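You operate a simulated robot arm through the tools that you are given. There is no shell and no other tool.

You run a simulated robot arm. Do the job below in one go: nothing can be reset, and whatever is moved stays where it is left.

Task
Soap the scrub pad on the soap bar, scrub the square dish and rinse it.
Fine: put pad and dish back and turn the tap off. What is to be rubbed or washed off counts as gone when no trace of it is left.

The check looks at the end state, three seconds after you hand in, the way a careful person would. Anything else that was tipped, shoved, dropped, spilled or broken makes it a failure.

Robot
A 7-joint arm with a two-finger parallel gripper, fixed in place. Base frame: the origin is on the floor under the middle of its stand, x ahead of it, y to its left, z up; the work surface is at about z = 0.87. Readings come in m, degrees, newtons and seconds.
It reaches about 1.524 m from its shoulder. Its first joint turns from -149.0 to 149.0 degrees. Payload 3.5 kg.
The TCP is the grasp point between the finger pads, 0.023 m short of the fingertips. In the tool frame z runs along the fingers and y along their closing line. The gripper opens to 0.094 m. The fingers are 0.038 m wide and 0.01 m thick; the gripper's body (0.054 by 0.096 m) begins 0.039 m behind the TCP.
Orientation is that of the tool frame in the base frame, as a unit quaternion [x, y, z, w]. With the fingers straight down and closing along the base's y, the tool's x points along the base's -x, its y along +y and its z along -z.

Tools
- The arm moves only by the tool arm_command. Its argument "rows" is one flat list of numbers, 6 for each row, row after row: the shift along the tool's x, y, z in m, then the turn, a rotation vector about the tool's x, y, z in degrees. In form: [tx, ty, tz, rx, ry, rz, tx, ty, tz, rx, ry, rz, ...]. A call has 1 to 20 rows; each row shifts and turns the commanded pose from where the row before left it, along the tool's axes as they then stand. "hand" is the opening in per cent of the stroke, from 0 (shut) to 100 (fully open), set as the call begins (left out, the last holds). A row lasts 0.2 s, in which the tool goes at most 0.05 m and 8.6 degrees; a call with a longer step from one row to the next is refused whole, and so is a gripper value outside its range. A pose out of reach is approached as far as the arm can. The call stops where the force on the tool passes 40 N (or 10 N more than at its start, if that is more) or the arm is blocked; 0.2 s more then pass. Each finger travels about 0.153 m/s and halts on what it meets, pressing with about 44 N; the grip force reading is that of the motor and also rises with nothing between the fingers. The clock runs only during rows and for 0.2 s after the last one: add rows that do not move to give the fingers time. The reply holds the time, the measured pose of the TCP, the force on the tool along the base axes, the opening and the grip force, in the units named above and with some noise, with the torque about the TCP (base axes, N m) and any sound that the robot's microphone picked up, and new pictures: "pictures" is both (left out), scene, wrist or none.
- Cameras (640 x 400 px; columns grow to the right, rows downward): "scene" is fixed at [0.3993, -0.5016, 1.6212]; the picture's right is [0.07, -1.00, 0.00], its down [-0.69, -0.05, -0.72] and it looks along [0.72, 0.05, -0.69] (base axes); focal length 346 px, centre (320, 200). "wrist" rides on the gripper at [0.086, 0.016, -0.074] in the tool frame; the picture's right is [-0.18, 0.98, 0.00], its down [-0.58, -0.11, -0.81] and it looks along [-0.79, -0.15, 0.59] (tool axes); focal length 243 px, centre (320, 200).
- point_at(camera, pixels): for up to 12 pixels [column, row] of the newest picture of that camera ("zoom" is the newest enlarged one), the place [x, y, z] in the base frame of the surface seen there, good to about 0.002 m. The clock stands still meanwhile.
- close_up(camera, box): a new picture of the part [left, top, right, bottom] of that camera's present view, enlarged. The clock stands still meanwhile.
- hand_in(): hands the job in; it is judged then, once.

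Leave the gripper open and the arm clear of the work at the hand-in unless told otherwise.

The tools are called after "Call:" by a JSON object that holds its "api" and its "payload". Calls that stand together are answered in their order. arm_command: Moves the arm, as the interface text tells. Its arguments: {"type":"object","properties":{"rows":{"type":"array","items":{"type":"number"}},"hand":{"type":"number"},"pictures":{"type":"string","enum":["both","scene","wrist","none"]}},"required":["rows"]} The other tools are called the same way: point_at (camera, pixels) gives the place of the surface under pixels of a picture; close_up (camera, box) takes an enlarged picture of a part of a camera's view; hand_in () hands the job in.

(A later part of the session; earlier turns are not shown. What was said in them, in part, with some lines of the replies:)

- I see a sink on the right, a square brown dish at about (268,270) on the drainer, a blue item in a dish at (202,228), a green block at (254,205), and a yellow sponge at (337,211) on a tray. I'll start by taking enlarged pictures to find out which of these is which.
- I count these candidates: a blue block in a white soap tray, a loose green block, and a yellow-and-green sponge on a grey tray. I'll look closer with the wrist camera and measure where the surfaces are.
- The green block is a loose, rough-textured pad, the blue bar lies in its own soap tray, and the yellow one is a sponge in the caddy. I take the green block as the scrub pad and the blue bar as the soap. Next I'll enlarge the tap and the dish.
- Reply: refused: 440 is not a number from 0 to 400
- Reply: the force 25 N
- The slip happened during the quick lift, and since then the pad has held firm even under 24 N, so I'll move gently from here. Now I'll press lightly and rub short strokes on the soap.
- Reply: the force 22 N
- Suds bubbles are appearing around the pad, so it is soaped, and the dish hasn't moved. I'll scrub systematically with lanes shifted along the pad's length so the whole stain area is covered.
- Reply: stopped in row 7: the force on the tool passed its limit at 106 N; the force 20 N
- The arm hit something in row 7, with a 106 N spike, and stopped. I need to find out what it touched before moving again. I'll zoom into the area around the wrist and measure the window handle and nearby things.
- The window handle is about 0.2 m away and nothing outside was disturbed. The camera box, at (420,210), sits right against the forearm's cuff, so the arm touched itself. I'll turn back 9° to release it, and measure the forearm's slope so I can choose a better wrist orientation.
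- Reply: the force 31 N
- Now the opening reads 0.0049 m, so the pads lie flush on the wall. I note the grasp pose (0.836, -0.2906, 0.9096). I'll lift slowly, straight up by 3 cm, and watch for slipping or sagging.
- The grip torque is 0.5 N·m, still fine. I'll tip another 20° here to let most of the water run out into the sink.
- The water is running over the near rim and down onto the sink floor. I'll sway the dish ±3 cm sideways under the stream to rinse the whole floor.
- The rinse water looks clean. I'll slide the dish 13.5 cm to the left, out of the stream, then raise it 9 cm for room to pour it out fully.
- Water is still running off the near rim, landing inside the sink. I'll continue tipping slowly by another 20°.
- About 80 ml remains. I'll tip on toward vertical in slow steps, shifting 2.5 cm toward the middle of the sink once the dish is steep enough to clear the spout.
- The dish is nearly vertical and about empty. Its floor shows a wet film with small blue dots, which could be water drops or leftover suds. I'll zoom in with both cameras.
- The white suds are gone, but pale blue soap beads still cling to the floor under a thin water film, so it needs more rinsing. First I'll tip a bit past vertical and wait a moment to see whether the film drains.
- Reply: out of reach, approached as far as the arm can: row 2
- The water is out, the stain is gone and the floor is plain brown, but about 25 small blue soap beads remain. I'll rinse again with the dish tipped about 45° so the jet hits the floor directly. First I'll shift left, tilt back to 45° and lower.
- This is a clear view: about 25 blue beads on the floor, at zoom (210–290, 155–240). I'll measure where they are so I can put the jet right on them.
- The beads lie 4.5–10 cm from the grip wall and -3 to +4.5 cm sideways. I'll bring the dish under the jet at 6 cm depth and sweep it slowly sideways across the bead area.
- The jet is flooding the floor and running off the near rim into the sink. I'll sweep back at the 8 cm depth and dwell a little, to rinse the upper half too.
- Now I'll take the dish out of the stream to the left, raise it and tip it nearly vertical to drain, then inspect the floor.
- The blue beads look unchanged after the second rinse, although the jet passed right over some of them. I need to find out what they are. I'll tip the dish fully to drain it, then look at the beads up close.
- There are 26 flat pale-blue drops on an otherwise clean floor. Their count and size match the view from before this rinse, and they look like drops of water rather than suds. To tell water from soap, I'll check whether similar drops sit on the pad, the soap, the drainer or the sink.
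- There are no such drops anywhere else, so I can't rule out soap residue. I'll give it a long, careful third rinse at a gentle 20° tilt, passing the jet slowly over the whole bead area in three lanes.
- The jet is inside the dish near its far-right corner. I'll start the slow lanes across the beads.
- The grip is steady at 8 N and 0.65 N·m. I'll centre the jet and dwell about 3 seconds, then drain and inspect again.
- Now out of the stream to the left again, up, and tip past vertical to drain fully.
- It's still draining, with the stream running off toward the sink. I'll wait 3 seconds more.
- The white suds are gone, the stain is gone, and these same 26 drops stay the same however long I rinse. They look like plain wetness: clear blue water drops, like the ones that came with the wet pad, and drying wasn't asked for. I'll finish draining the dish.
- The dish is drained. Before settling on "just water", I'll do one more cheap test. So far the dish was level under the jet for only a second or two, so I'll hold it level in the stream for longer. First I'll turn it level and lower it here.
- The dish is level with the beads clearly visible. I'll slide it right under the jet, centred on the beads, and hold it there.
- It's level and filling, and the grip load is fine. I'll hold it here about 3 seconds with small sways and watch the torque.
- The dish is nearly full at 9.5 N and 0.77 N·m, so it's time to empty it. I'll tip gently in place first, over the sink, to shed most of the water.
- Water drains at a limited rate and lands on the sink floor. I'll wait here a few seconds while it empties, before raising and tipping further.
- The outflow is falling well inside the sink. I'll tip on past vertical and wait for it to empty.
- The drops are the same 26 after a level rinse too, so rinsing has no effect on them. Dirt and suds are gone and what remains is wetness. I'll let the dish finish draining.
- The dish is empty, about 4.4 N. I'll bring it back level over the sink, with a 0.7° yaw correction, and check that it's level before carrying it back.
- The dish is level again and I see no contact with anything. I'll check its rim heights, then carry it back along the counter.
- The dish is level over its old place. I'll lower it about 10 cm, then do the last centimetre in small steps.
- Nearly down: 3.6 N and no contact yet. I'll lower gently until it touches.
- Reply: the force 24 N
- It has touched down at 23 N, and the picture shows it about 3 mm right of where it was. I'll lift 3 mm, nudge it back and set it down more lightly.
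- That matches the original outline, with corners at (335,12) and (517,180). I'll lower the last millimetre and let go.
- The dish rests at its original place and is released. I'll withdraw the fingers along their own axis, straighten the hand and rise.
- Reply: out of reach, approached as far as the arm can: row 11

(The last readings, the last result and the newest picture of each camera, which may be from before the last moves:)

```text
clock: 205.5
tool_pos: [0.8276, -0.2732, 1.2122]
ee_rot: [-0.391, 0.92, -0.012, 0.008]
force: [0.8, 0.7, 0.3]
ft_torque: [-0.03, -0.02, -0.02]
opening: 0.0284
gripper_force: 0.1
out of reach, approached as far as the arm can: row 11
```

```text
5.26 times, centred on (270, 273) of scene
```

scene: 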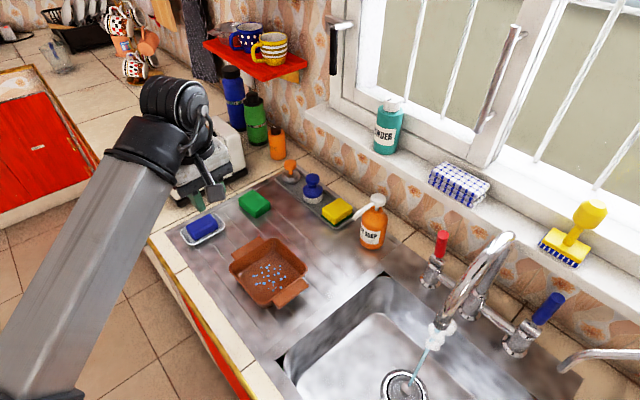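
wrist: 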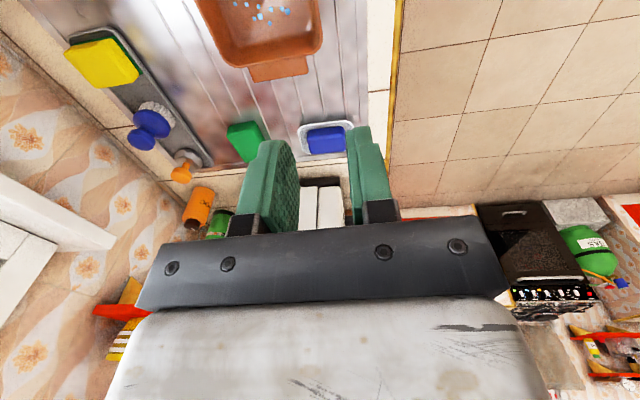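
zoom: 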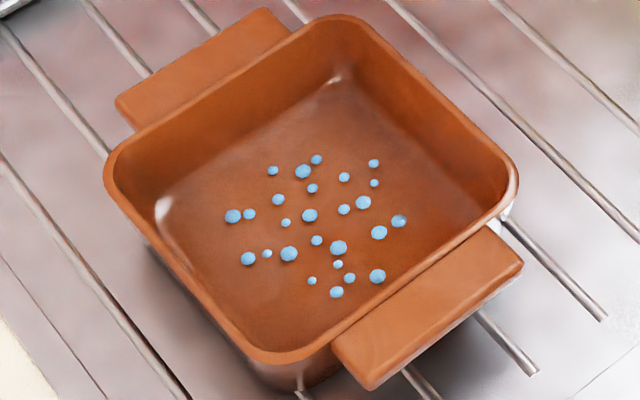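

The dish is back exactly where it was, empty, with only those drops on its floor. Now I'll close the tap and go back to the turning spot near the sink.

Call:
{"api": "arm_command", "payload": {"rows": [0.0249, -0.0278, -0.0025, 0, 0, 0, 0.0249, -0.0278, -0.0025, 0, 0, 0, 0.0249, -0.0278, -0.0025, 0, 0, 0, 0.0249, -0.0278, -0.0025, 0, 0, 0, 0.0249, -0.0278, -0.0025, 0, 0, 0, 0.0249, -0.0278, -0.0025, 0, 0, 0, 0.0249, -0.0278, -0.0025, 0, 0, 0, 0.0248, -0.0279, -0.0025, 0, 0, 0, 0, 0, 0, 0, 0, 7.26, 0, 0, 0, 0, 0, 7.26, 0, 0, 0, 0, 0, 7.26, 0, 0, 0, 0, 0, 7.26, 0, 0, 0, 0, 0, 7.0, 0, 0, 0, 0, 0, 0], "hand": 60}}

```text
clock: 208.5
tool_pos: [0.8491, -0.5714, 1.2333]
ee_rot: [-0.086, 0.996, -0.006, 0.001]
force: [-0.5, -0.2, -0.4]
ft_torque: [0.0, -0.01, -0.02]
opening: 0.0563
gripper_force: 0.1
out of reach, approached as far as the arm can: row 1
```

scene: 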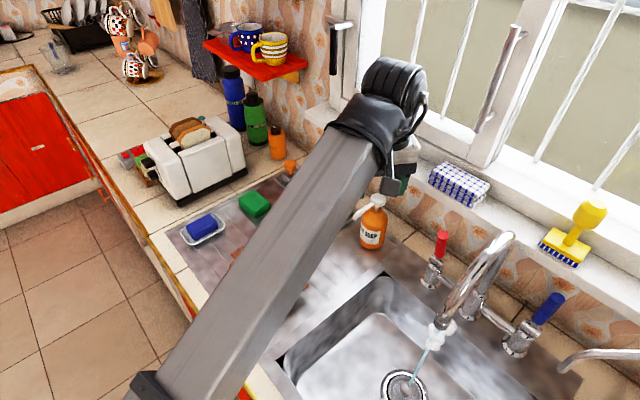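
wrist: 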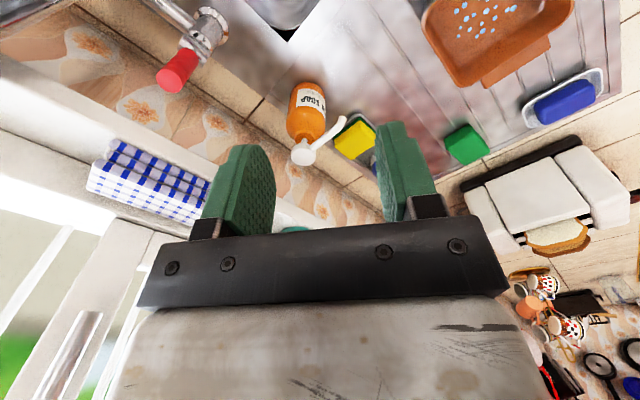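

Same spot and pose as before. I'll repeat the safe sequence: tilt 45° outward, then turn about the vertical by -55°.

Call:
{"api": "arm_command", "payload": {"rows": [0, 0, 0, 0, -7.5, 0, 0, 0, 0, 0, -7.5, 0, 0, 0, 0, 0, -7.5, 0, 0, 0, 0, 0, -7.5, 0, 0, 0, 0, 0, -7.5, 0, 0, 0, 0, 0, -7.5, 0, 0, 0, 0, 5.53, 0.04, 5.51, 0, 0, 0, 5.53, 0.04, 5.51, 0, 0, 0, 5.53, 0.04, 5.51, 0, 0, 0, 5.53, 0.04, 5.51, 0, 0, 0, 5.53, 0.04, 5.51, 0, 0, 0, 5.53, 0.04, 5.51, 0, 0, 0, 5.53, 0.04, 5.51, 0, 0, 0, 0, 0, 0], "hand": 60}}

Call:
{"api": "close_up", "payload": {"camera": "scene", "box": [412, 217, 476, 297]}}

Call:
{"api": "point_at", "payload": {"camera": "zoom", "pixels": [[320, 70], [300, 75], [345, 80], [320, 100], [300, 150], [310, 190], [335, 150], [325, 62], [285, 200], [320, 125]]}}

```text
clock: 211.5
tool_pos: [0.8496, -0.5702, 1.2326]
ee_rot: [0.349, 0.854, -0.15, 0.355]
force: [-0.1, 0.2, 0.5]
ft_torque: [0.02, 0.0, 0.02]
opening: 0.0565
gripper_force: 0.0
```

scene: 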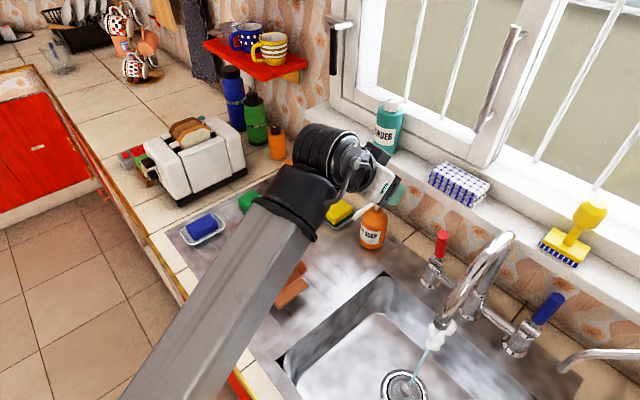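
wrist: 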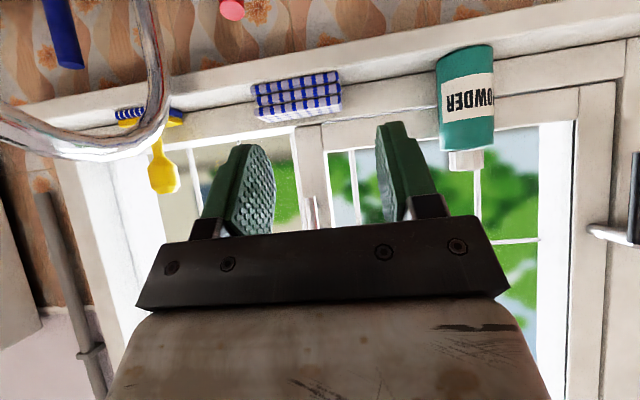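

```text
5.00 times, centred on (444, 257) of scene
```

zoom: 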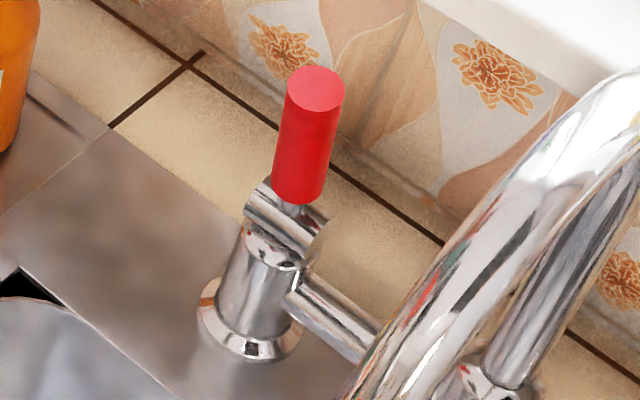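

```text
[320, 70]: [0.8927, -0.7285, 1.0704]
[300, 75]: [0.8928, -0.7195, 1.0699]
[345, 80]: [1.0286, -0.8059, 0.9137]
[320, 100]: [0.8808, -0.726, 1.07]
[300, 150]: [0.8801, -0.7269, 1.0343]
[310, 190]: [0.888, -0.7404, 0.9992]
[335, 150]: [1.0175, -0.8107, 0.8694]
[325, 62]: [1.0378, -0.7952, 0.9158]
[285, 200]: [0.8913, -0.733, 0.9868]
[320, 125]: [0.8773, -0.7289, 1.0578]
```

The lever now leans toward the sink with its top at about (0.887, -0.726, 1.071). I'll move to 10 cm before it along the approach line.

Call:
{"api": "arm_command", "payload": {"rows": [0.0073, -0.01644, 0.0253, 0, 0, 0, 0.0073, -0.01644, 0.0253, 0, 0, 0, 0.0073, -0.01644, 0.0253, 0, 0, 0, 0.0073, -0.01644, 0.0253, 0, 0, 0, 0.0073, -0.01644, 0.0253, 0, 0, 0, 0, 0, 0, 0, 0, 0], "hand": 60}}

Call:
{"api": "point_at", "payload": {"camera": "wrist", "pixels": [[310, 50], [322, 50], [335, 50], [322, 95], [312, 20], [330, 20], [322, 85], [305, 70], [340, 70]]}}

```text
clock: 212.9
tool_pos: [0.8364, -0.675, 1.1191]
ee_rot: [0.349, 0.854, -0.15, 0.356]
force: [-0.3, -0.6, 0.3]
ft_torque: [-0.02, -0.02, 0.01]
opening: 0.0564
gripper_force: 0.0
```

scene: 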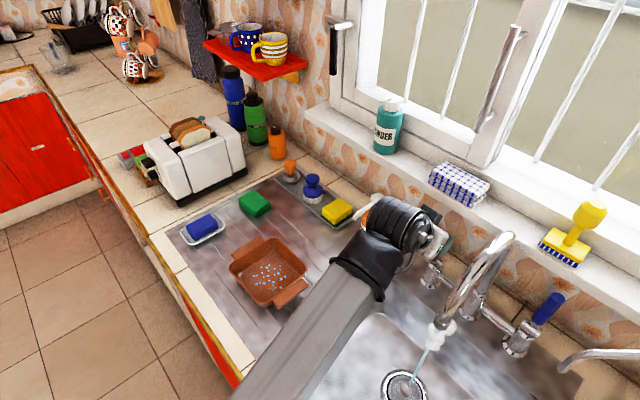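
wrist: 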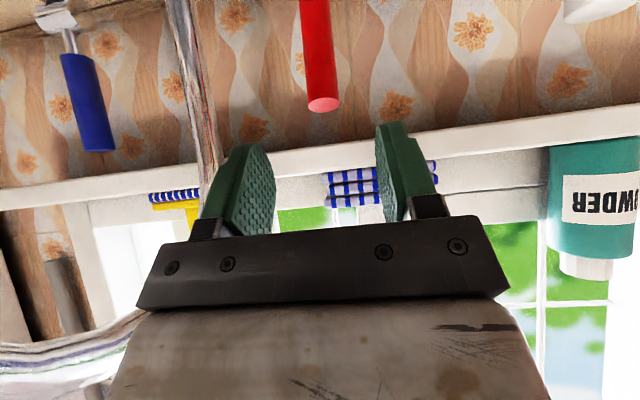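

```text
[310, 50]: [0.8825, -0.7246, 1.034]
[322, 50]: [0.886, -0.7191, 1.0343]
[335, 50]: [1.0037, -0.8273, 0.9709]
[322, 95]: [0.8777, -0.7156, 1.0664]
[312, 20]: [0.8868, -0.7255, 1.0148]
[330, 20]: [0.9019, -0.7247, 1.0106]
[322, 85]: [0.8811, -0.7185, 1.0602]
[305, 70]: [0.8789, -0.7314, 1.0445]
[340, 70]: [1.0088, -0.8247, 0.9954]
```

The lever is centred between the fingers, with u -0.1155 against -0.114. I'll advance 10 cm to straddle it.

Call:
{"api": "arm_command", "payload": {"rows": [0, 0.001, 0.025, 0, 0, 0, 0, 0, 0.025, 0, 0, 0, 0, 0, 0.02, 0, 0, 0, 0, 0, 0.015, 0, 0, 0, 0, 0, 0.015, 0, 0, 0, 0, 0, 0, 0, 0, 0], "hand": 60, "pictures": "wrist"}}

Call:
{"api": "arm_command", "payload": {"rows": [0, 0, 0, 0, 0, 0, 0, 0, 0, 0, 0, 0, 0, 0, 0, 0, 0, 0], "hand": 0, "pictures": "wrist"}}

```text
clock: 214.3
tool_pos: [0.888, -0.7262, 1.0484]
ee_rot: [0.348, 0.854, -0.15, 0.355]
force: [0.0, -0.2, 0.0]
ft_torque: [0.0, -0.01, 0.0]
opening: 0.0563
gripper_force: 0.1
```

wrist: 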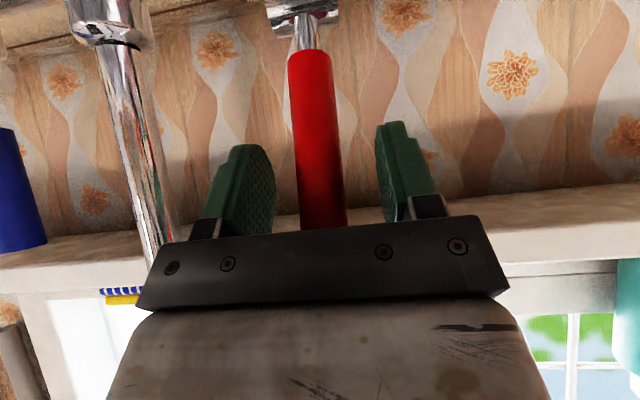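

```text
clock: 215.1
tool_pos: [0.8887, -0.7256, 1.0488]
ee_rot: [0.35, 0.854, -0.15, 0.355]
force: [-2.4, -2.0, -1.3]
ft_torque: [1.18, -1.09, 0.28]
opening: 0.0228
gripper_force: 45.1
```

wrist: 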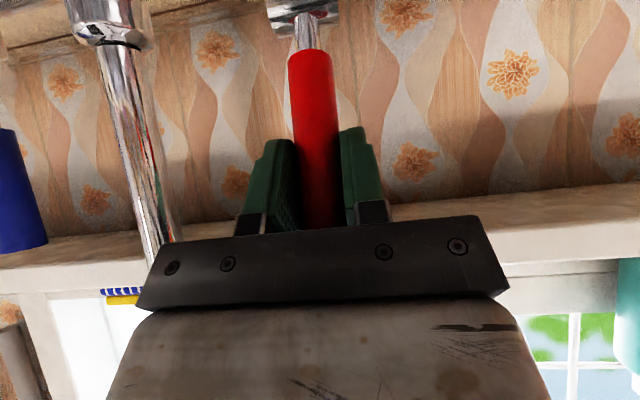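

The lever is gripped. I'll push it back upright toward the wall along its arc, about 18 mm, and watch the force and the water.

Call:
{"api": "arm_command", "payload": {"rows": [-0.0035, 0, 0.00285, 0, 0, 0, -0.0035, 0, 0.00285, 0, 0, 0, -0.0035, 0, 0.00285, 0, 0, 0, -0.0035, 0, 0.00285, 0, 0, 0, 0, 0, 0, 0, 0, 0], "hand": 0}}

Call:
{"api": "close_up", "payload": {"camera": "scene", "box": [370, 280, 490, 400]}}

```text
clock: 216.3
tool_pos: [0.8999, -0.7389, 1.0497]
ee_rot: [0.348, 0.855, -0.15, 0.355]
force: [-15.5, 5.5, -0.7]
ft_torque: [2.06, -0.2, 0.22]
opening: 0.0227
gripper_force: 45.1
```

scene: 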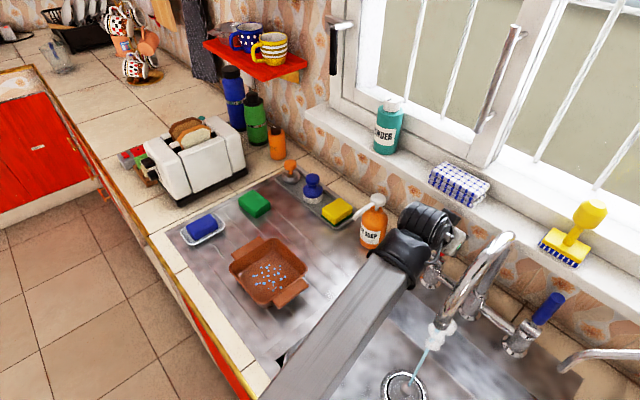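
wrist: 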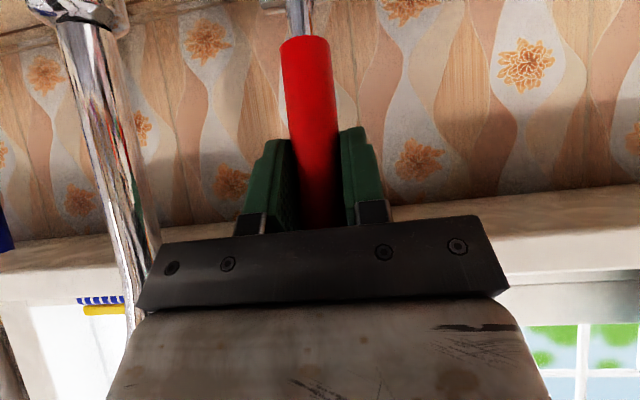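

```text
3.33 times, centred on (430, 340) of scene
```

zoom: 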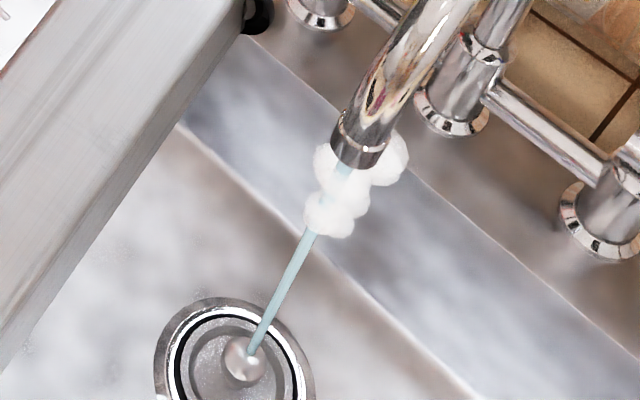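

The lever is nearly upright but water still runs. I'll push a few millimetres more.

Call:
{"api": "arm_command", "payload": {"rows": [-0.0014, 0, 0.0014, 0, 0, 0, -0.0014, 0, 0.0014, 0, 0, 0, 0, 0, 0, 0, 0, 0], "hand": 0, "pictures": "scene"}}

Call:
{"api": "close_up", "payload": {"camera": "scene", "box": [370, 280, 490, 400]}}

```text
clock: 217.1
tool_pos: [0.9035, -0.7413, 1.0506]
ee_rot: [0.35, 0.854, -0.151, 0.355]
force: [-15.0, 4.1, 1.1]
ft_torque: [2.0, -0.18, 0.2]
opening: 0.023
gripper_force: 45.4
```

scene: 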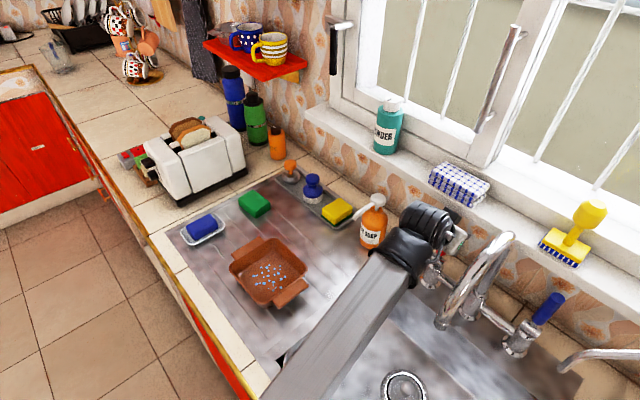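

```text
3.33 times, centred on (430, 340) of scene
```

zoom: 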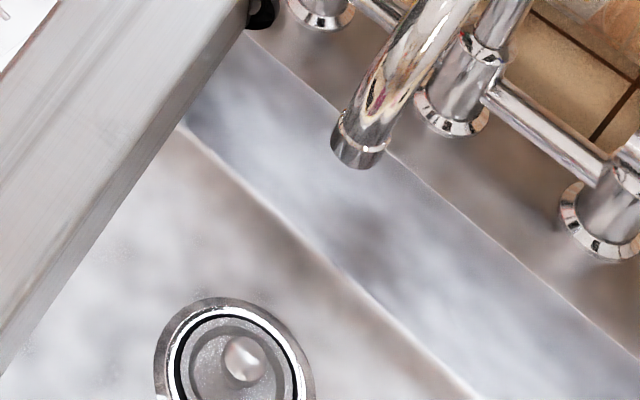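

The water has stopped. I'll push another 1.5 mm to be sure it's at its closed stop, checking for a force rise.

Call:
{"api": "arm_command", "payload": {"rows": [-0.0011, 0, 0.0011, 0, 0, 0, 0, 0, 0, 0, 0, 0], "hand": 0, "pictures": "none"}}

Call:
{"api": "arm_command", "payload": {"rows": [-0.0011, 0, 0.0011, 0, 0, 0, 0, 0, 0, 0, 0, 0], "hand": 0, "pictures": "wrist"}}

```text
clock: 217.7
tool_pos: [0.9039, -0.7416, 1.0513]
ee_rot: [0.349, 0.854, -0.151, 0.356]
force: [-15.1, 4.7, 0.7]
ft_torque: [2.02, -0.2, 0.18]
opening: 0.0227
gripper_force: 45.7
```

```text
clock: 218.3
tool_pos: [0.9058, -0.7437, 1.0519]
ee_rot: [0.349, 0.854, -0.151, 0.355]
force: [-14.9, 5.7, 1.0]
ft_torque: [2.02, -0.15, 0.15]
opening: 0.0232
gripper_force: 44.8
```

wrist: 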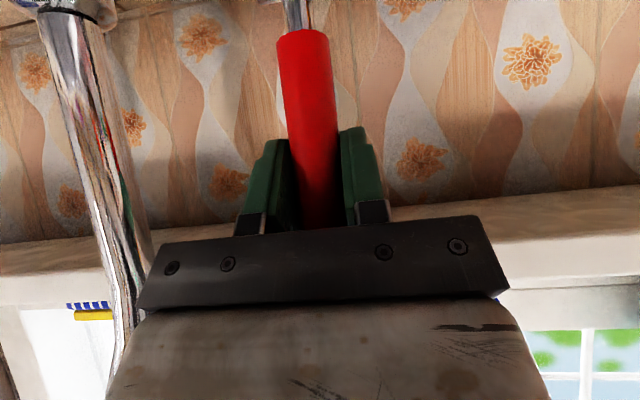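

The force stays a constant 15 N, which is just the lever's friction, so I stop here. I'll release, back out, and compare the lever with its original upright position.

Call:
{"api": "arm_command", "payload": {"rows": [0, 0, 0, 0, 0, 0, 0, 0, 0, 0, 0, 0, 0, 0, -0.015, 0, 0, 0, 0, 0, -0.025, 0, 0, 0, 0, 0, -0.03, 0, 0, 0, 0, 0, -0.03, 0, 0, 0, 0, 0, -0.02, 0, 0, 0, 0, 0, 0, 0, 0, 0], "hand": 60}}

Call:
{"api": "point_at", "payload": {"camera": "wrist", "pixels": [[310, 30], [322, 30], [330, 30], [322, 75], [322, 90], [312, 60], [330, 60], [322, 10]]}}

```text
clock: 220.1
tool_pos: [0.8445, -0.6834, 1.1357]
ee_rot: [0.349, 0.854, -0.15, 0.356]
force: [-0.1, -0.3, -0.8]
ft_torque: [0.02, -0.01, 0.02]
opening: 0.0566
gripper_force: 0.1
```

scene: 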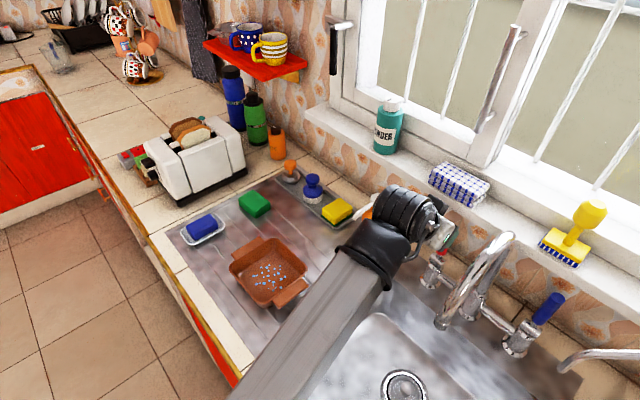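
wrist: 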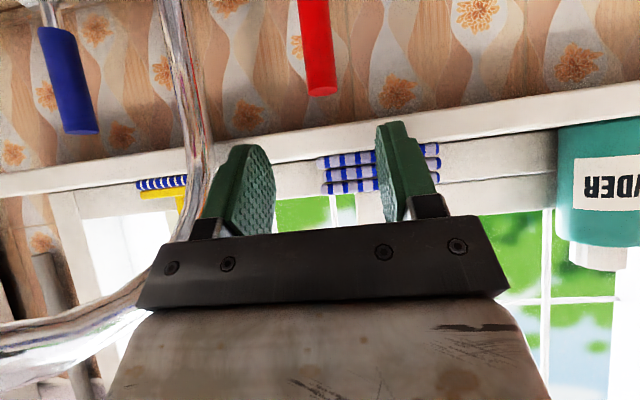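

```text
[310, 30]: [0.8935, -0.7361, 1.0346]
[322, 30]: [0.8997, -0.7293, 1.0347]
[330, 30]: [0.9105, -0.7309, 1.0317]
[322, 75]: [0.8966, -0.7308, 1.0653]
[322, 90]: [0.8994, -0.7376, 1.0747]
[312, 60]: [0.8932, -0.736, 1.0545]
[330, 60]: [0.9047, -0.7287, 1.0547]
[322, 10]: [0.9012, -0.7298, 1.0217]
```

The lever's front face is at n≈-1.152, against -1.154 originally, which is within measuring noise. I'll retreat to the turning spot for an unobstructed comparison in the scene view.

Call:
{"api": "arm_command", "payload": {"rows": [-0.0091, 0.0205, -0.0279, 0, 0, 0, -0.0091, 0.0205, -0.0279, 0, 0, 0, -0.0091, 0.0205, -0.0279, 0, 0, 0, -0.0091, 0.0205, -0.0279, 0, 0, 0, 0, 0, 0, 0, 0, 0], "hand": 60, "pictures": "scene"}}

Call:
{"api": "close_up", "payload": {"camera": "scene", "box": [412, 217, 476, 297]}}

Call:
{"api": "point_at", "payload": {"camera": "zoom", "pixels": [[335, 45], [350, 75], [325, 120], [305, 170], [345, 130], [340, 60], [355, 50], [300, 185], [330, 100]]}}

```text
clock: 221.3
tool_pos: [0.8659, -0.5869, 1.2392]
ee_rot: [0.348, 0.854, -0.15, 0.356]
force: [-0.3, -0.1, 0.2]
ft_torque: [-0.02, 0.0, 0.01]
opening: 0.0562
gripper_force: 0.0
```

scene: 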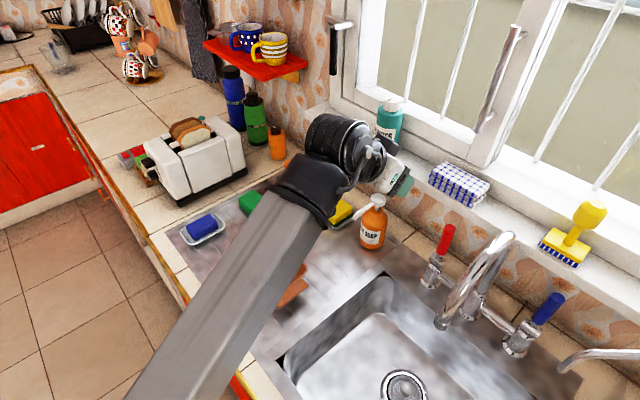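

```text
5.00 times, centred on (444, 257) of scene
```

zoom: 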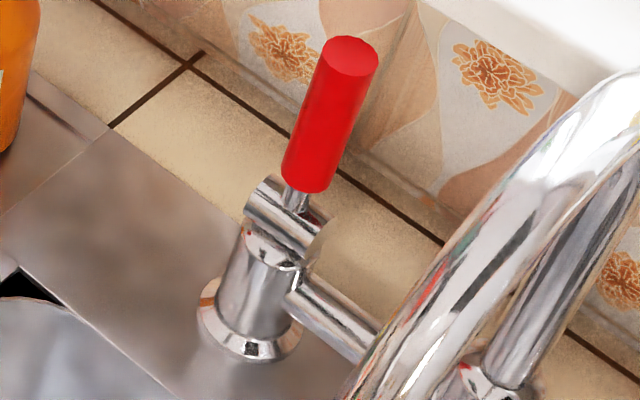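

```text
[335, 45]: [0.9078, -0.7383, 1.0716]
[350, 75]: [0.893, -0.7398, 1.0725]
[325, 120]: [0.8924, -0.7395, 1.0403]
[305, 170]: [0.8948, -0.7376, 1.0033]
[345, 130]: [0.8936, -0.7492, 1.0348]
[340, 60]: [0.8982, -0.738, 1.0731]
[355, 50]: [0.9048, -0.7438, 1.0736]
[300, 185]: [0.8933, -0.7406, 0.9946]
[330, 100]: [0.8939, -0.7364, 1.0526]
```

The water is off. The lever top is about 1 px, or roughly 2 mm, short of its original upright position. I'll nudge it the last bit with closed fingertips from the front. First I'll come in with the gripper shut to just in front of the lever.

Call:
{"api": "arm_command", "payload": {"rows": [0.0188, -0.0204, 0.0257, 0, 0, 0, 0.0188, -0.0204, 0.0257, 0, 0, 0, 0.0188, -0.0204, 0.0257, 0, 0, 0, 0.0187, -0.0205, 0.0257, 0, 0, 0, 0, 0, 0.03, 0, 0, 0, 0, 0, 0.025, 0, 0, 0, 0, 0, 0.015, 0, 0, 0, 0, 0, 0.01, 0, 0, 0, 0, 0, 0, 0, 0, 0], "hand": 0}}

Call:
{"api": "close_up", "payload": {"camera": "scene", "box": [400, 190, 496, 300]}}

```text
clock: 223.3
tool_pos: [0.8618, -0.6997, 1.0577]
ee_rot: [0.349, 0.854, -0.15, 0.355]
force: [-0.6, 0.3, 0.5]
ft_torque: [0.0, -0.03, -0.03]
opening: 0.0
gripper_force: 42.6
```

scene: 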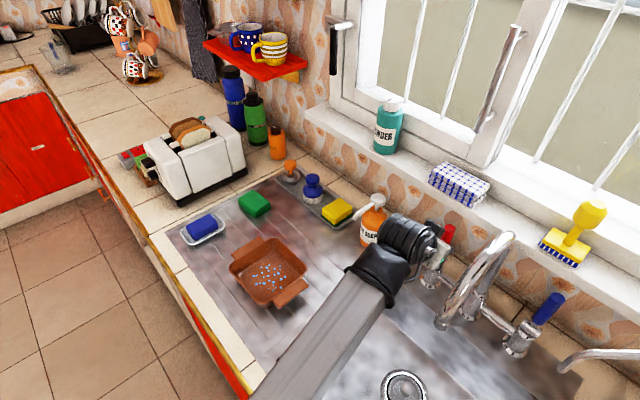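
wrist: 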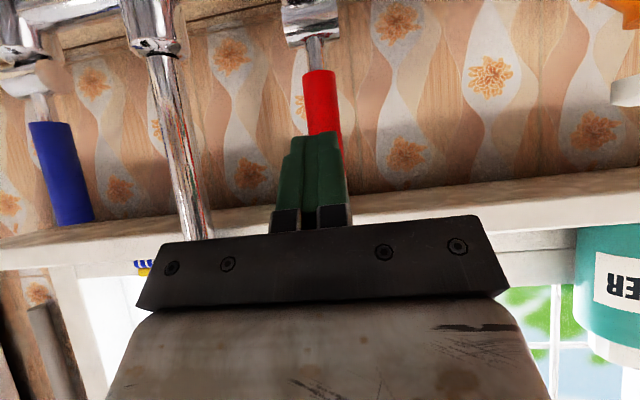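

```text
3.64 times, centred on (448, 245) of scene
```

zoom: 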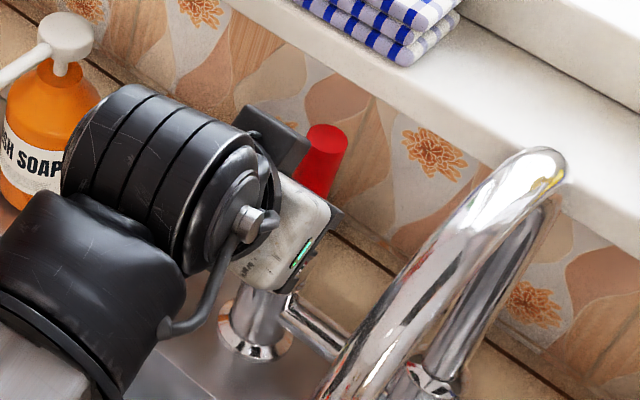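

The closed fingers are lined up in front of the lever. I'll push toward the wall in small steps, reading the force.

Call:
{"api": "arm_command", "payload": {"rows": [-0.0042, 0, 0.0043, 0, 0, 0, -0.0042, 0, 0.0043, 0, 0, 0, 0, 0, 0, 0, 0, 0], "hand": 0, "pictures": "none"}}

Call:
{"api": "arm_command", "payload": {"rows": [-0.0021, 0, 0.0021, 0, 0, 0, 0, 0, 0, 0, 0, 0], "hand": 0, "pictures": "none"}}

Call:
{"api": "arm_command", "payload": {"rows": [-0.0014, 0, 0.0014, 0, 0, 0, 0, 0, 0, 0, 0, 0], "hand": 0, "pictures": "none"}}

```text
clock: 224.1
tool_pos: [0.8705, -0.7079, 1.0574]
ee_rot: [0.349, 0.854, -0.151, 0.355]
force: [-0.1, -0.8, 0.1]
ft_torque: [-0.01, -0.02, -0.03]
opening: 0.0
gripper_force: 41.9
```

```text
clock: 224.7
tool_pos: [0.8729, -0.7102, 1.0584]
ee_rot: [0.348, 0.854, -0.15, 0.355]
force: [-0.1, -0.3, -0.4]
ft_torque: [-0.01, 0.01, -0.01]
opening: 0.0
gripper_force: 41.9
```

```text
clock: 225.3
tool_pos: [0.8743, -0.7113, 1.0559]
ee_rot: [0.349, 0.854, -0.15, 0.356]
force: [0.0, 0.2, -0.3]
ft_torque: [0.02, -0.01, 0.02]
opening: 0.0002
gripper_force: 42.4
```

No contact yet at n≈-1.121. I'll continue in 2 mm steps.

Call:
{"api": "arm_command", "payload": {"rows": [-0.0014, 0, 0.0014, 0, 0, 0, 0, 0, 0, 0, 0, 0], "hand": 0, "pictures": "none"}}

Call:
{"api": "arm_command", "payload": {"rows": [-0.0014, 0, 0.0014, 0, 0, 0, 0, 0, 0, 0, 0, 0], "hand": 0, "pictures": "none"}}

Call:
{"api": "arm_command", "payload": {"rows": [-0.0014, 0, 0.0014, 0, 0, 0, 0, 0, 0, 0, 0, 0], "hand": 0, "pictures": "wrist"}}

```text
clock: 225.9
tool_pos: [0.8759, -0.7137, 1.0578]
ee_rot: [0.348, 0.854, -0.15, 0.356]
force: [0.4, 0.8, 0.8]
ft_torque: [0.01, 0.04, 0.01]
opening: 0.0
gripper_force: 42.0
```

```text
clock: 226.5
tool_pos: [0.8762, -0.7136, 1.0571]
ee_rot: [0.349, 0.854, -0.15, 0.355]
force: [-12.2, 9.2, 0.1]
ft_torque: [0.02, 0.01, -0.08]
opening: 0.0
gripper_force: 42.5
```

```text
clock: 227.1
tool_pos: [0.8752, -0.714, 1.057]
ee_rot: [0.349, 0.855, -0.15, 0.354]
force: [-27.6, 23.6, -3.1]
ft_torque: [0.14, 0.17, -0.13]
opening: 0.0
gripper_force: 42.2
```

wrist: 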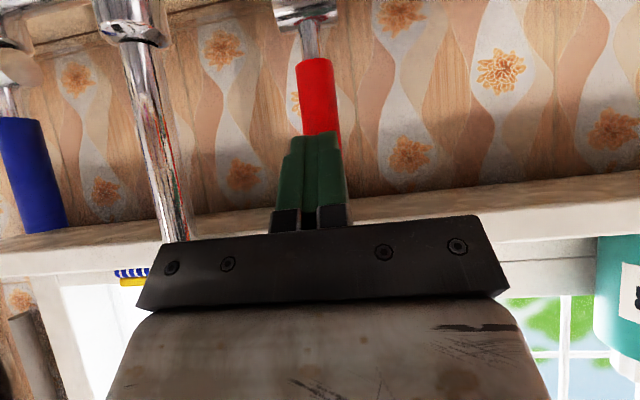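

The force climbs to 36 N with no movement, so the lever is against its closed stop. I'll back away and return to the turning spot.

Call:
{"api": "arm_command", "payload": {"rows": [0.0035, 0, -0.0035, 0, 0, 0, 0.005, 0, -0.01, 0, 0, 0, 0, 0, -0.03, 0, 0, 0, 0, 0, -0.03, 0, 0, 0, 0, 0, -0.03, 0, 0, 0, -0.015, 0.02, -0.025, 0, 0, 0, -0.015, 0.02, -0.025, 0, 0, 0, -0.015, 0.02, -0.025, 0, 0, 0, -0.012, 0.02, -0.02, 0, 0, 0, 0, 0, 0, 0, 0, 0], "hand": 0}}

Call:
{"api": "close_up", "payload": {"camera": "scene", "box": [412, 217, 476, 297]}}

Call:
{"api": "close_up", "payload": {"camera": "scene", "box": [370, 280, 490, 400]}}

```text
clock: 229.3
tool_pos: [0.8593, -0.5828, 1.2307]
ee_rot: [0.35, 0.854, -0.15, 0.355]
force: [0.0, -0.8, 0.1]
ft_torque: [0.02, -0.01, 0.03]
opening: 0.0
gripper_force: 42.5
```

scene: 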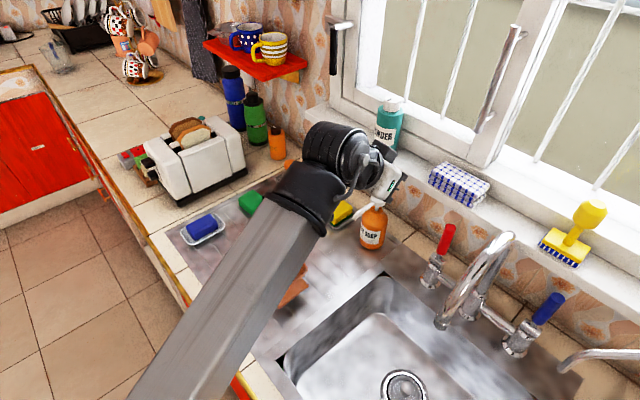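
wrist: 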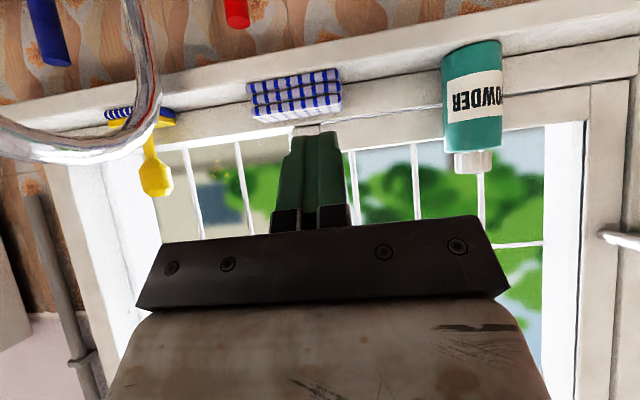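

```text
5.00 times, centred on (444, 257) of scene
```

zoom: 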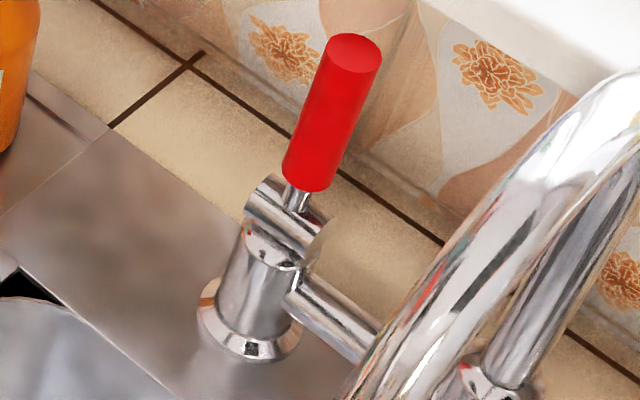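

```text
3.33 times, centred on (430, 340) of scene
```

zoom: 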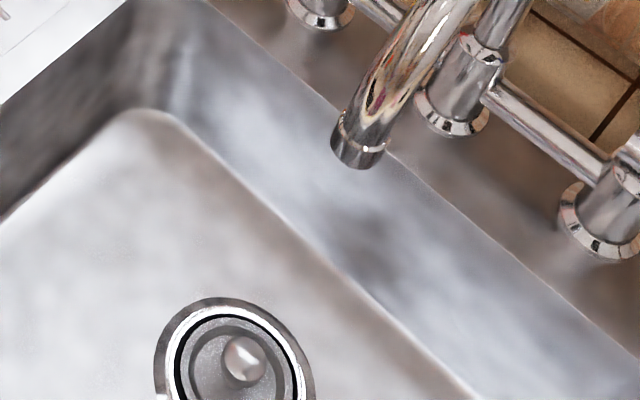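

The lever now matches its original picture exactly and the tap is dry. I'll undo the wrist turn and tilt, open the gripper, and then check the dish, pad and soap once more.

Call:
{"api": "arm_command", "payload": {"rows": [0, 0, 0, -5.53, -0.06, -5.53, 0, 0, 0, -5.53, -0.06, -5.53, 0, 0, 0, -5.53, -0.06, -5.53, 0, 0, 0, -5.53, -0.06, -5.53, 0, 0, 0, -5.53, -0.06, -5.53, 0, 0, 0, -5.53, -0.06, -5.53, 0, 0, 0, -5.53, -0.06, -5.53, 0, 0, 0, 0, 7.5, 0, 0, 0, 0, 0, 7.5, 0, 0, 0, 0, 0, 7.5, 0, 0, 0, 0, 0, 7.5, 0, 0, 0, 0, 0, 7.5, 0, 0, 0, 0, 0, 7.5, 0, 0, 0, 0, 0, 0, 0], "hand": 100}}

```text
clock: 232.3
tool_pos: [0.8593, -0.5815, 1.2295]
ee_rot: [-0.088, 0.996, -0.007, 0.002]
force: [-0.4, -0.5, 0.2]
ft_torque: [0.01, -0.02, -0.02]
opening: 0.094
gripper_force: 0.0
```

scene: 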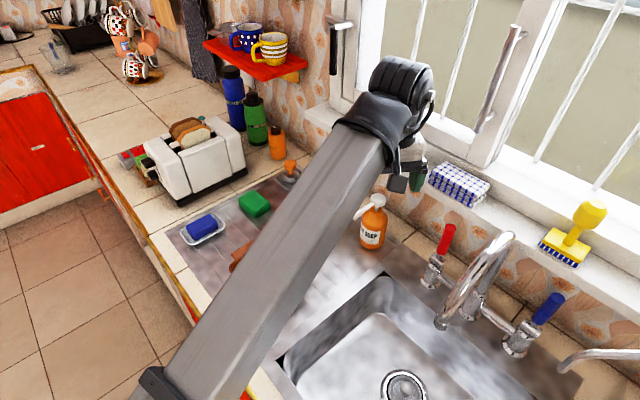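
wrist: 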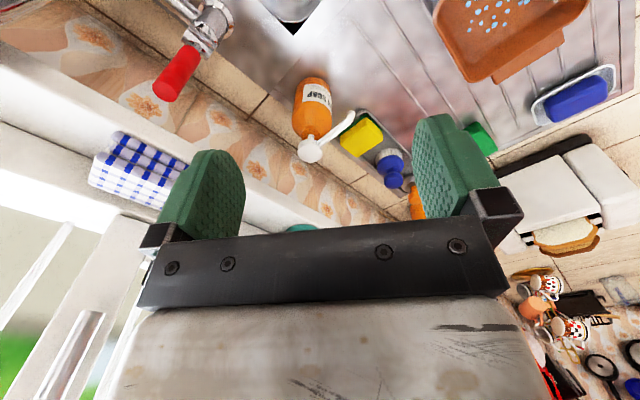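

Next I'll move the arm back to about its starting pose, clear of the sink, so I can inspect the whole scene.

Call:
{"api": "arm_command", "payload": {"rows": [-0.0252, 0.0329, 0.007, 0, 0, 0, -0.0252, 0.0329, 0.007, 0, 0, 0, -0.0252, 0.0329, 0.007, 0, 0, 0, -0.0252, 0.0329, 0.007, 0, 0, 0, -0.0252, 0.0329, 0.007, 0, 0, 0, -0.0252, 0.0329, 0.007, 0, 0, 0, -0.0252, 0.0329, 0.007, 0, 0, 0, -0.0252, 0.0329, 0.007, 0, 0, 0, -0.0252, 0.0329, 0.007, 0, 0, 0, -0.0252, 0.0329, 0.007, 0, 0, 0, -0.0252, 0.0329, 0.007, 0, 0, 0, -0.0249, 0.0327, 0.007, 0, 0, 0, 0, 0, 0, 0, 0, 5, 0, 0, 0, 0, 0, 4.9, 0, 0, 0, 0, 0, 0], "hand": 100}}

Call:
{"api": "close_up", "payload": {"camera": "scene", "box": [222, 235, 318, 311]}}

Call:
{"api": "close_up", "payload": {"camera": "scene", "box": [160, 150, 400, 300]}}

```text
clock: 233.3
tool_pos: [0.9286, -0.4486, 1.2038]
ee_rot: [-0.096, 0.995, -0.008, 0.0]
force: [-2.2, -11.1, -4.7]
ft_torque: [1.05, -0.52, 1.1]
opening: 0.0938
gripper_force: 0.0
stopped in row 4: the force on the tool passed its limit at 58 N (the readings are from after the stop); the commanded pose is now the measured one
```

scene: 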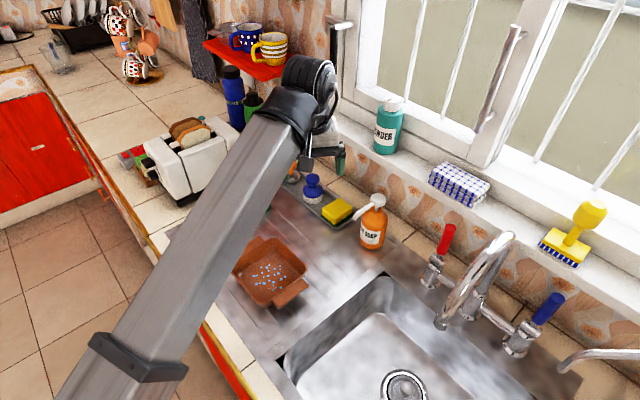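
wrist: 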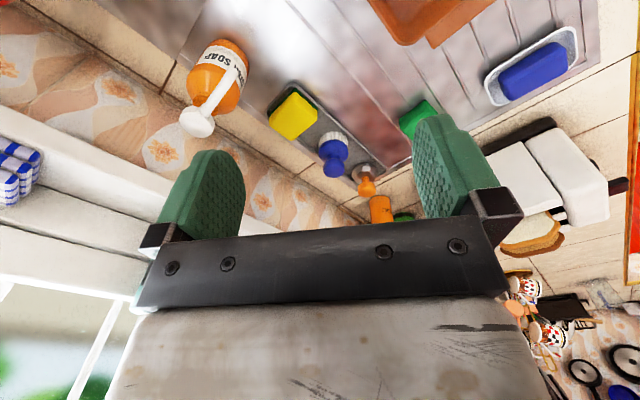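

```text
5.26 times, centred on (270, 273) of scene
```

zoom: 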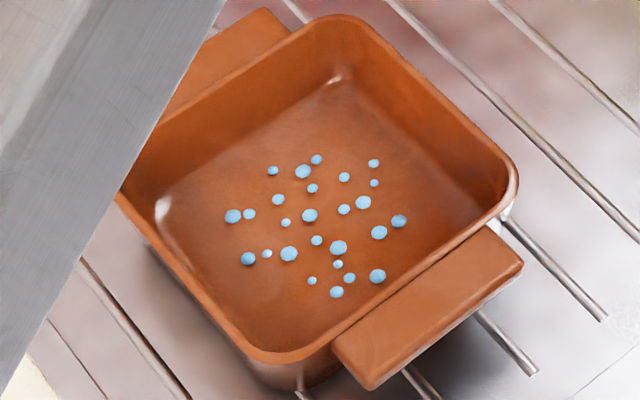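

```text
2.67 times, centred on (280, 225) of scene
```

zoom: 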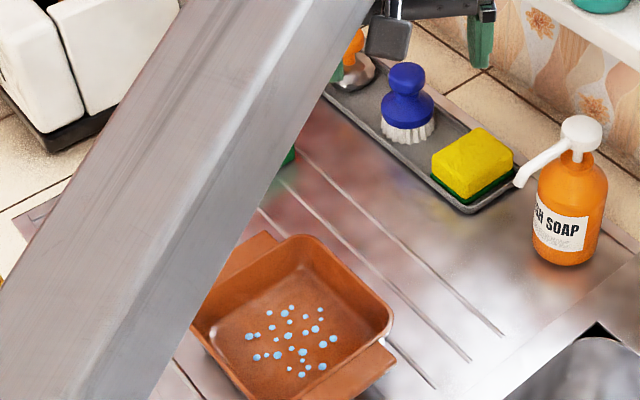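

The camera bracket brushed the forearm again; the force pattern is the same and nothing outside was touched. I'll turn the wrist to the 136° yaw, where there's room, before moving on.

Call:
{"api": "arm_command", "payload": {"rows": [0, 0, 0, 0, 0, -4, 0, 0, 0, 0, 0, -7, 0, 0, 0, 0, 0, -7, 0, 0, 0, 0, 0, -7, 0, 0, 0, 0, 0, -7, 0, 0, 0, 0, 0, -4, 0, 0, 0, 0, 0, 0], "hand": 100}}

```text
clock: 234.9
tool_pos: [0.9278, -0.4492, 1.2027]
ee_rot: [-0.398, 0.917, -0.009, -0.001]
force: [0.7, 0.3, -0.4]
ft_torque: [-0.02, 0.0, 0.0]
opening: 0.0936
gripper_force: 0.0
```

scene: 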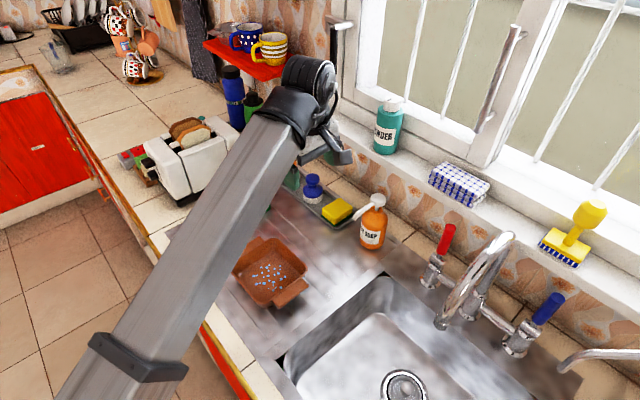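
wrist: 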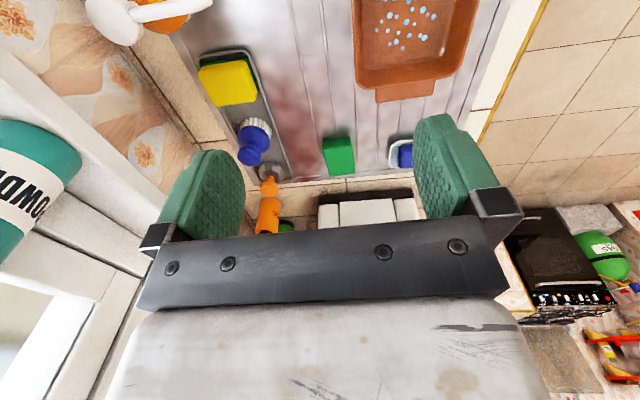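

Released, with no forces. Now I'll move to the starting area with this wrist yaw, which was fine there earlier.

Call:
{"api": "arm_command", "payload": {"rows": [-0.0373, 0.0105, 0.0061, 0, 0, 0, -0.0373, 0.0105, 0.0061, 0, 0, 0, -0.0373, 0.0105, 0.0061, 0, 0, 0, -0.0373, 0.0105, 0.0061, 0, 0, 0, -0.0373, 0.0105, 0.0061, 0, 0, 0, -0.0373, 0.0105, 0.0061, 0, 0, 0, -0.0373, 0.0105, 0.0061, 0, 0, 0, -0.0373, 0.0105, 0.0061, 0, 0, 0, -0.0371, 0.0108, 0.0062, 0, 0, 0, 0, 0, 0, 0, 0, 0], "hand": 100}}

Call:
{"api": "close_up", "payload": {"camera": "scene", "box": [160, 150, 400, 300]}}

Call:
{"api": "close_up", "payload": {"camera": "scene", "box": [320, 200, 640, 400]}}

Call:
{"api": "close_up", "payload": {"camera": "scene", "box": [244, 254, 292, 294]}}

```text
clock: 237.1
tool_pos: [1.0877, -0.1407, 1.1438]
ee_rot: [-0.398, 0.917, -0.008, -0.002]
force: [0.3, 0.2, 0.1]
ft_torque: [0.03, 0.01, 0.0]
opening: 0.094
gripper_force: 0.1
```

scene: 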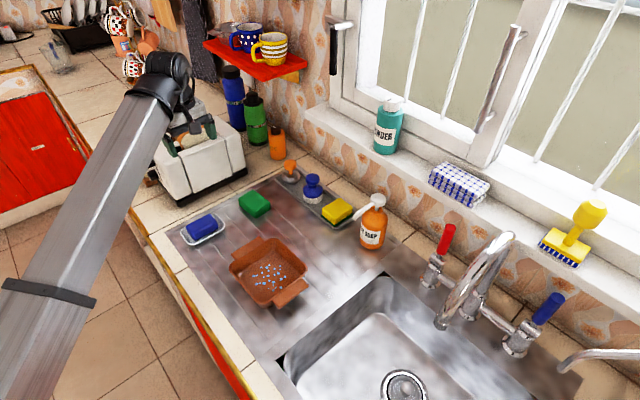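
wrist: 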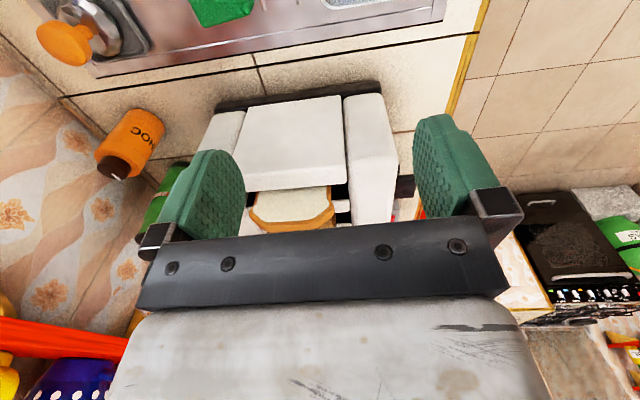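

```text
2.67 times, centred on (280, 225) of scene
```

zoom: 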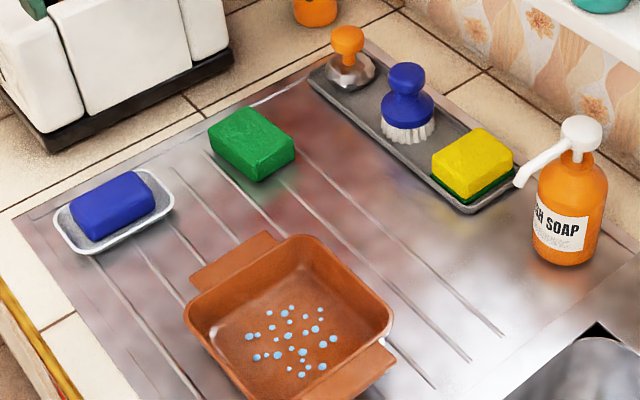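

```text
2.00 times, centred on (480, 300) of scene
```

zoom: 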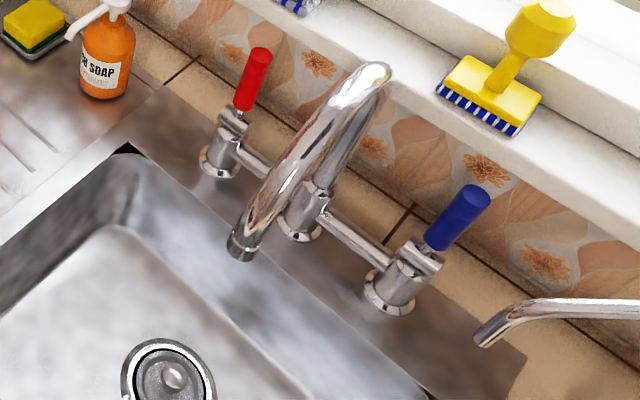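

```text
10.00 times, centred on (268, 274) of scene
```

zoom: 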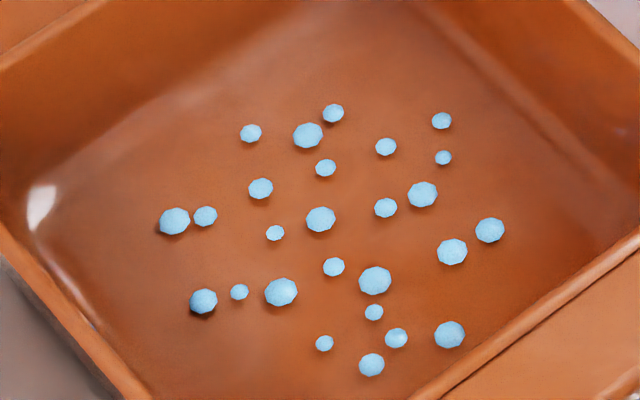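

Everything matches the starting layout: pad, soap, caddy, bottle and levers are unchanged, and the tap is dry. I'll wait several seconds to see whether the drops on the dish floor change at all.

Call:
{"api": "arm_command", "payload": {"rows": [0, 0, 0, 0, 0, 0, 0, 0, 0, 0, 0, 0, 0, 0, 0, 0, 0, 0, 0, 0, 0, 0, 0, 0, 0, 0, 0, 0, 0, 0, 0, 0, 0, 0, 0, 0, 0, 0, 0, 0, 0, 0, 0, 0, 0, 0, 0, 0, 0, 0, 0, 0, 0, 0, 0, 0, 0, 0, 0, 0, 0, 0, 0, 0, 0, 0, 0, 0, 0, 0, 0, 0, 0, 0, 0, 0, 0, 0, 0, 0, 0, 0, 0, 0, 0, 0, 0, 0, 0, 0, 0, 0, 0, 0, 0, 0, 0, 0, 0, 0, 0, 0, 0, 0, 0, 0, 0, 0, 0, 0, 0, 0, 0, 0, 0, 0, 0, 0, 0, 0], "pictures": "none"}}

Call:
{"api": "arm_command", "payload": {"rows": [0, 0, 0, 0, 0, 0, 0, 0, 0, 0, 0, 0, 0, 0, 0, 0, 0, 0, 0, 0, 0, 0, 0, 0, 0, 0, 0, 0, 0, 0, 0, 0, 0, 0, 0, 0, 0, 0, 0, 0, 0, 0, 0, 0, 0, 0, 0, 0, 0, 0, 0, 0, 0, 0, 0, 0, 0, 0, 0, 0, 0, 0, 0, 0, 0, 0, 0, 0, 0, 0, 0, 0, 0, 0, 0, 0, 0, 0, 0, 0, 0, 0, 0, 0, 0, 0, 0, 0, 0, 0, 0, 0, 0, 0, 0, 0, 0, 0, 0, 0, 0, 0, 0, 0, 0, 0, 0, 0, 0, 0, 0, 0, 0, 0, 0, 0, 0, 0, 0, 0], "pictures": "scene"}}

Call:
{"api": "close_up", "payload": {"camera": "scene", "box": [244, 254, 292, 294]}}

```text
clock: 241.3
tool_pos: [1.0866, -0.1396, 1.1441]
ee_rot: [-0.398, 0.917, -0.008, -0.001]
force: [1.5, 0.0, -0.2]
ft_torque: [0.01, -0.01, 0.05]
opening: 0.094
gripper_force: 0.1
```

```text
clock: 245.5
tool_pos: [1.088, -0.1397, 1.1427]
ee_rot: [-0.398, 0.917, -0.008, -0.002]
force: [-0.4, -0.4, 0.2]
ft_torque: [0.0, -0.01, -0.01]
opening: 0.094
gripper_force: 0.0
```

scene: 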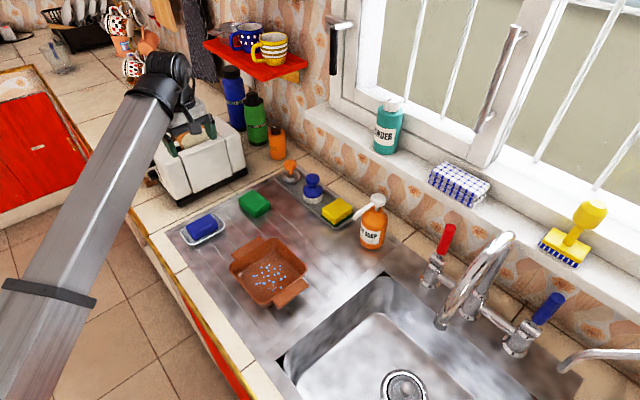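

```text
10.00 times, centred on (268, 274) of scene
```

zoom: 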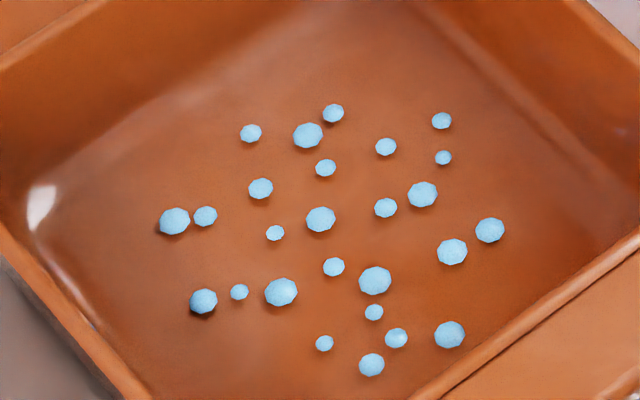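

Nothing has changed: these drops don't react to rinsing or to time, so I take them to be plain wetness on a rinsed dish, though I can't prove that. The stain and suds are gone, and the pad and dish are back in place. The tap is fully off, nothing else has moved, and the gripper is open and clear, so I'll hand in.

Call:
{"api": "hand_in", "payload": {}}

```text
The job is handed in.
```

I soaped the pad, scrubbed and rinsed the dish, put both back and turned the tap off. One thing is uncertain: 26 pale-blue drops are still on the dish floor.

- **Drops:** They appeared with the suds during scrubbing. Four rinses, about 35 s in total, and several seconds of waiting left them unchanged. I took them for water and handed in, but I couldn't confirm they aren't soap.
- **Dish:** The yellow stain and the white suds are gone. I poured the water out into the sink and set the dish back in its original outline.
- **Pad:** I took the green block as the scrub pad, soaped it on the blue bar and scrubbed the dish with it. It is back in its original spot and pose. I didn't rinse it.
- **Tap:** I used the red lever, which gave hot water. It is back against its closed stop and no water is running.
- **Bumps:** The wrist camera bumped the robot's own forearm twice, with force spikes of 106 N and 58 N. I saw no sign that anything else was touched.
- **Surroundings:** In the last pictures everything else looked as it did at the start. The gripper is open and the arm is near its starting position.
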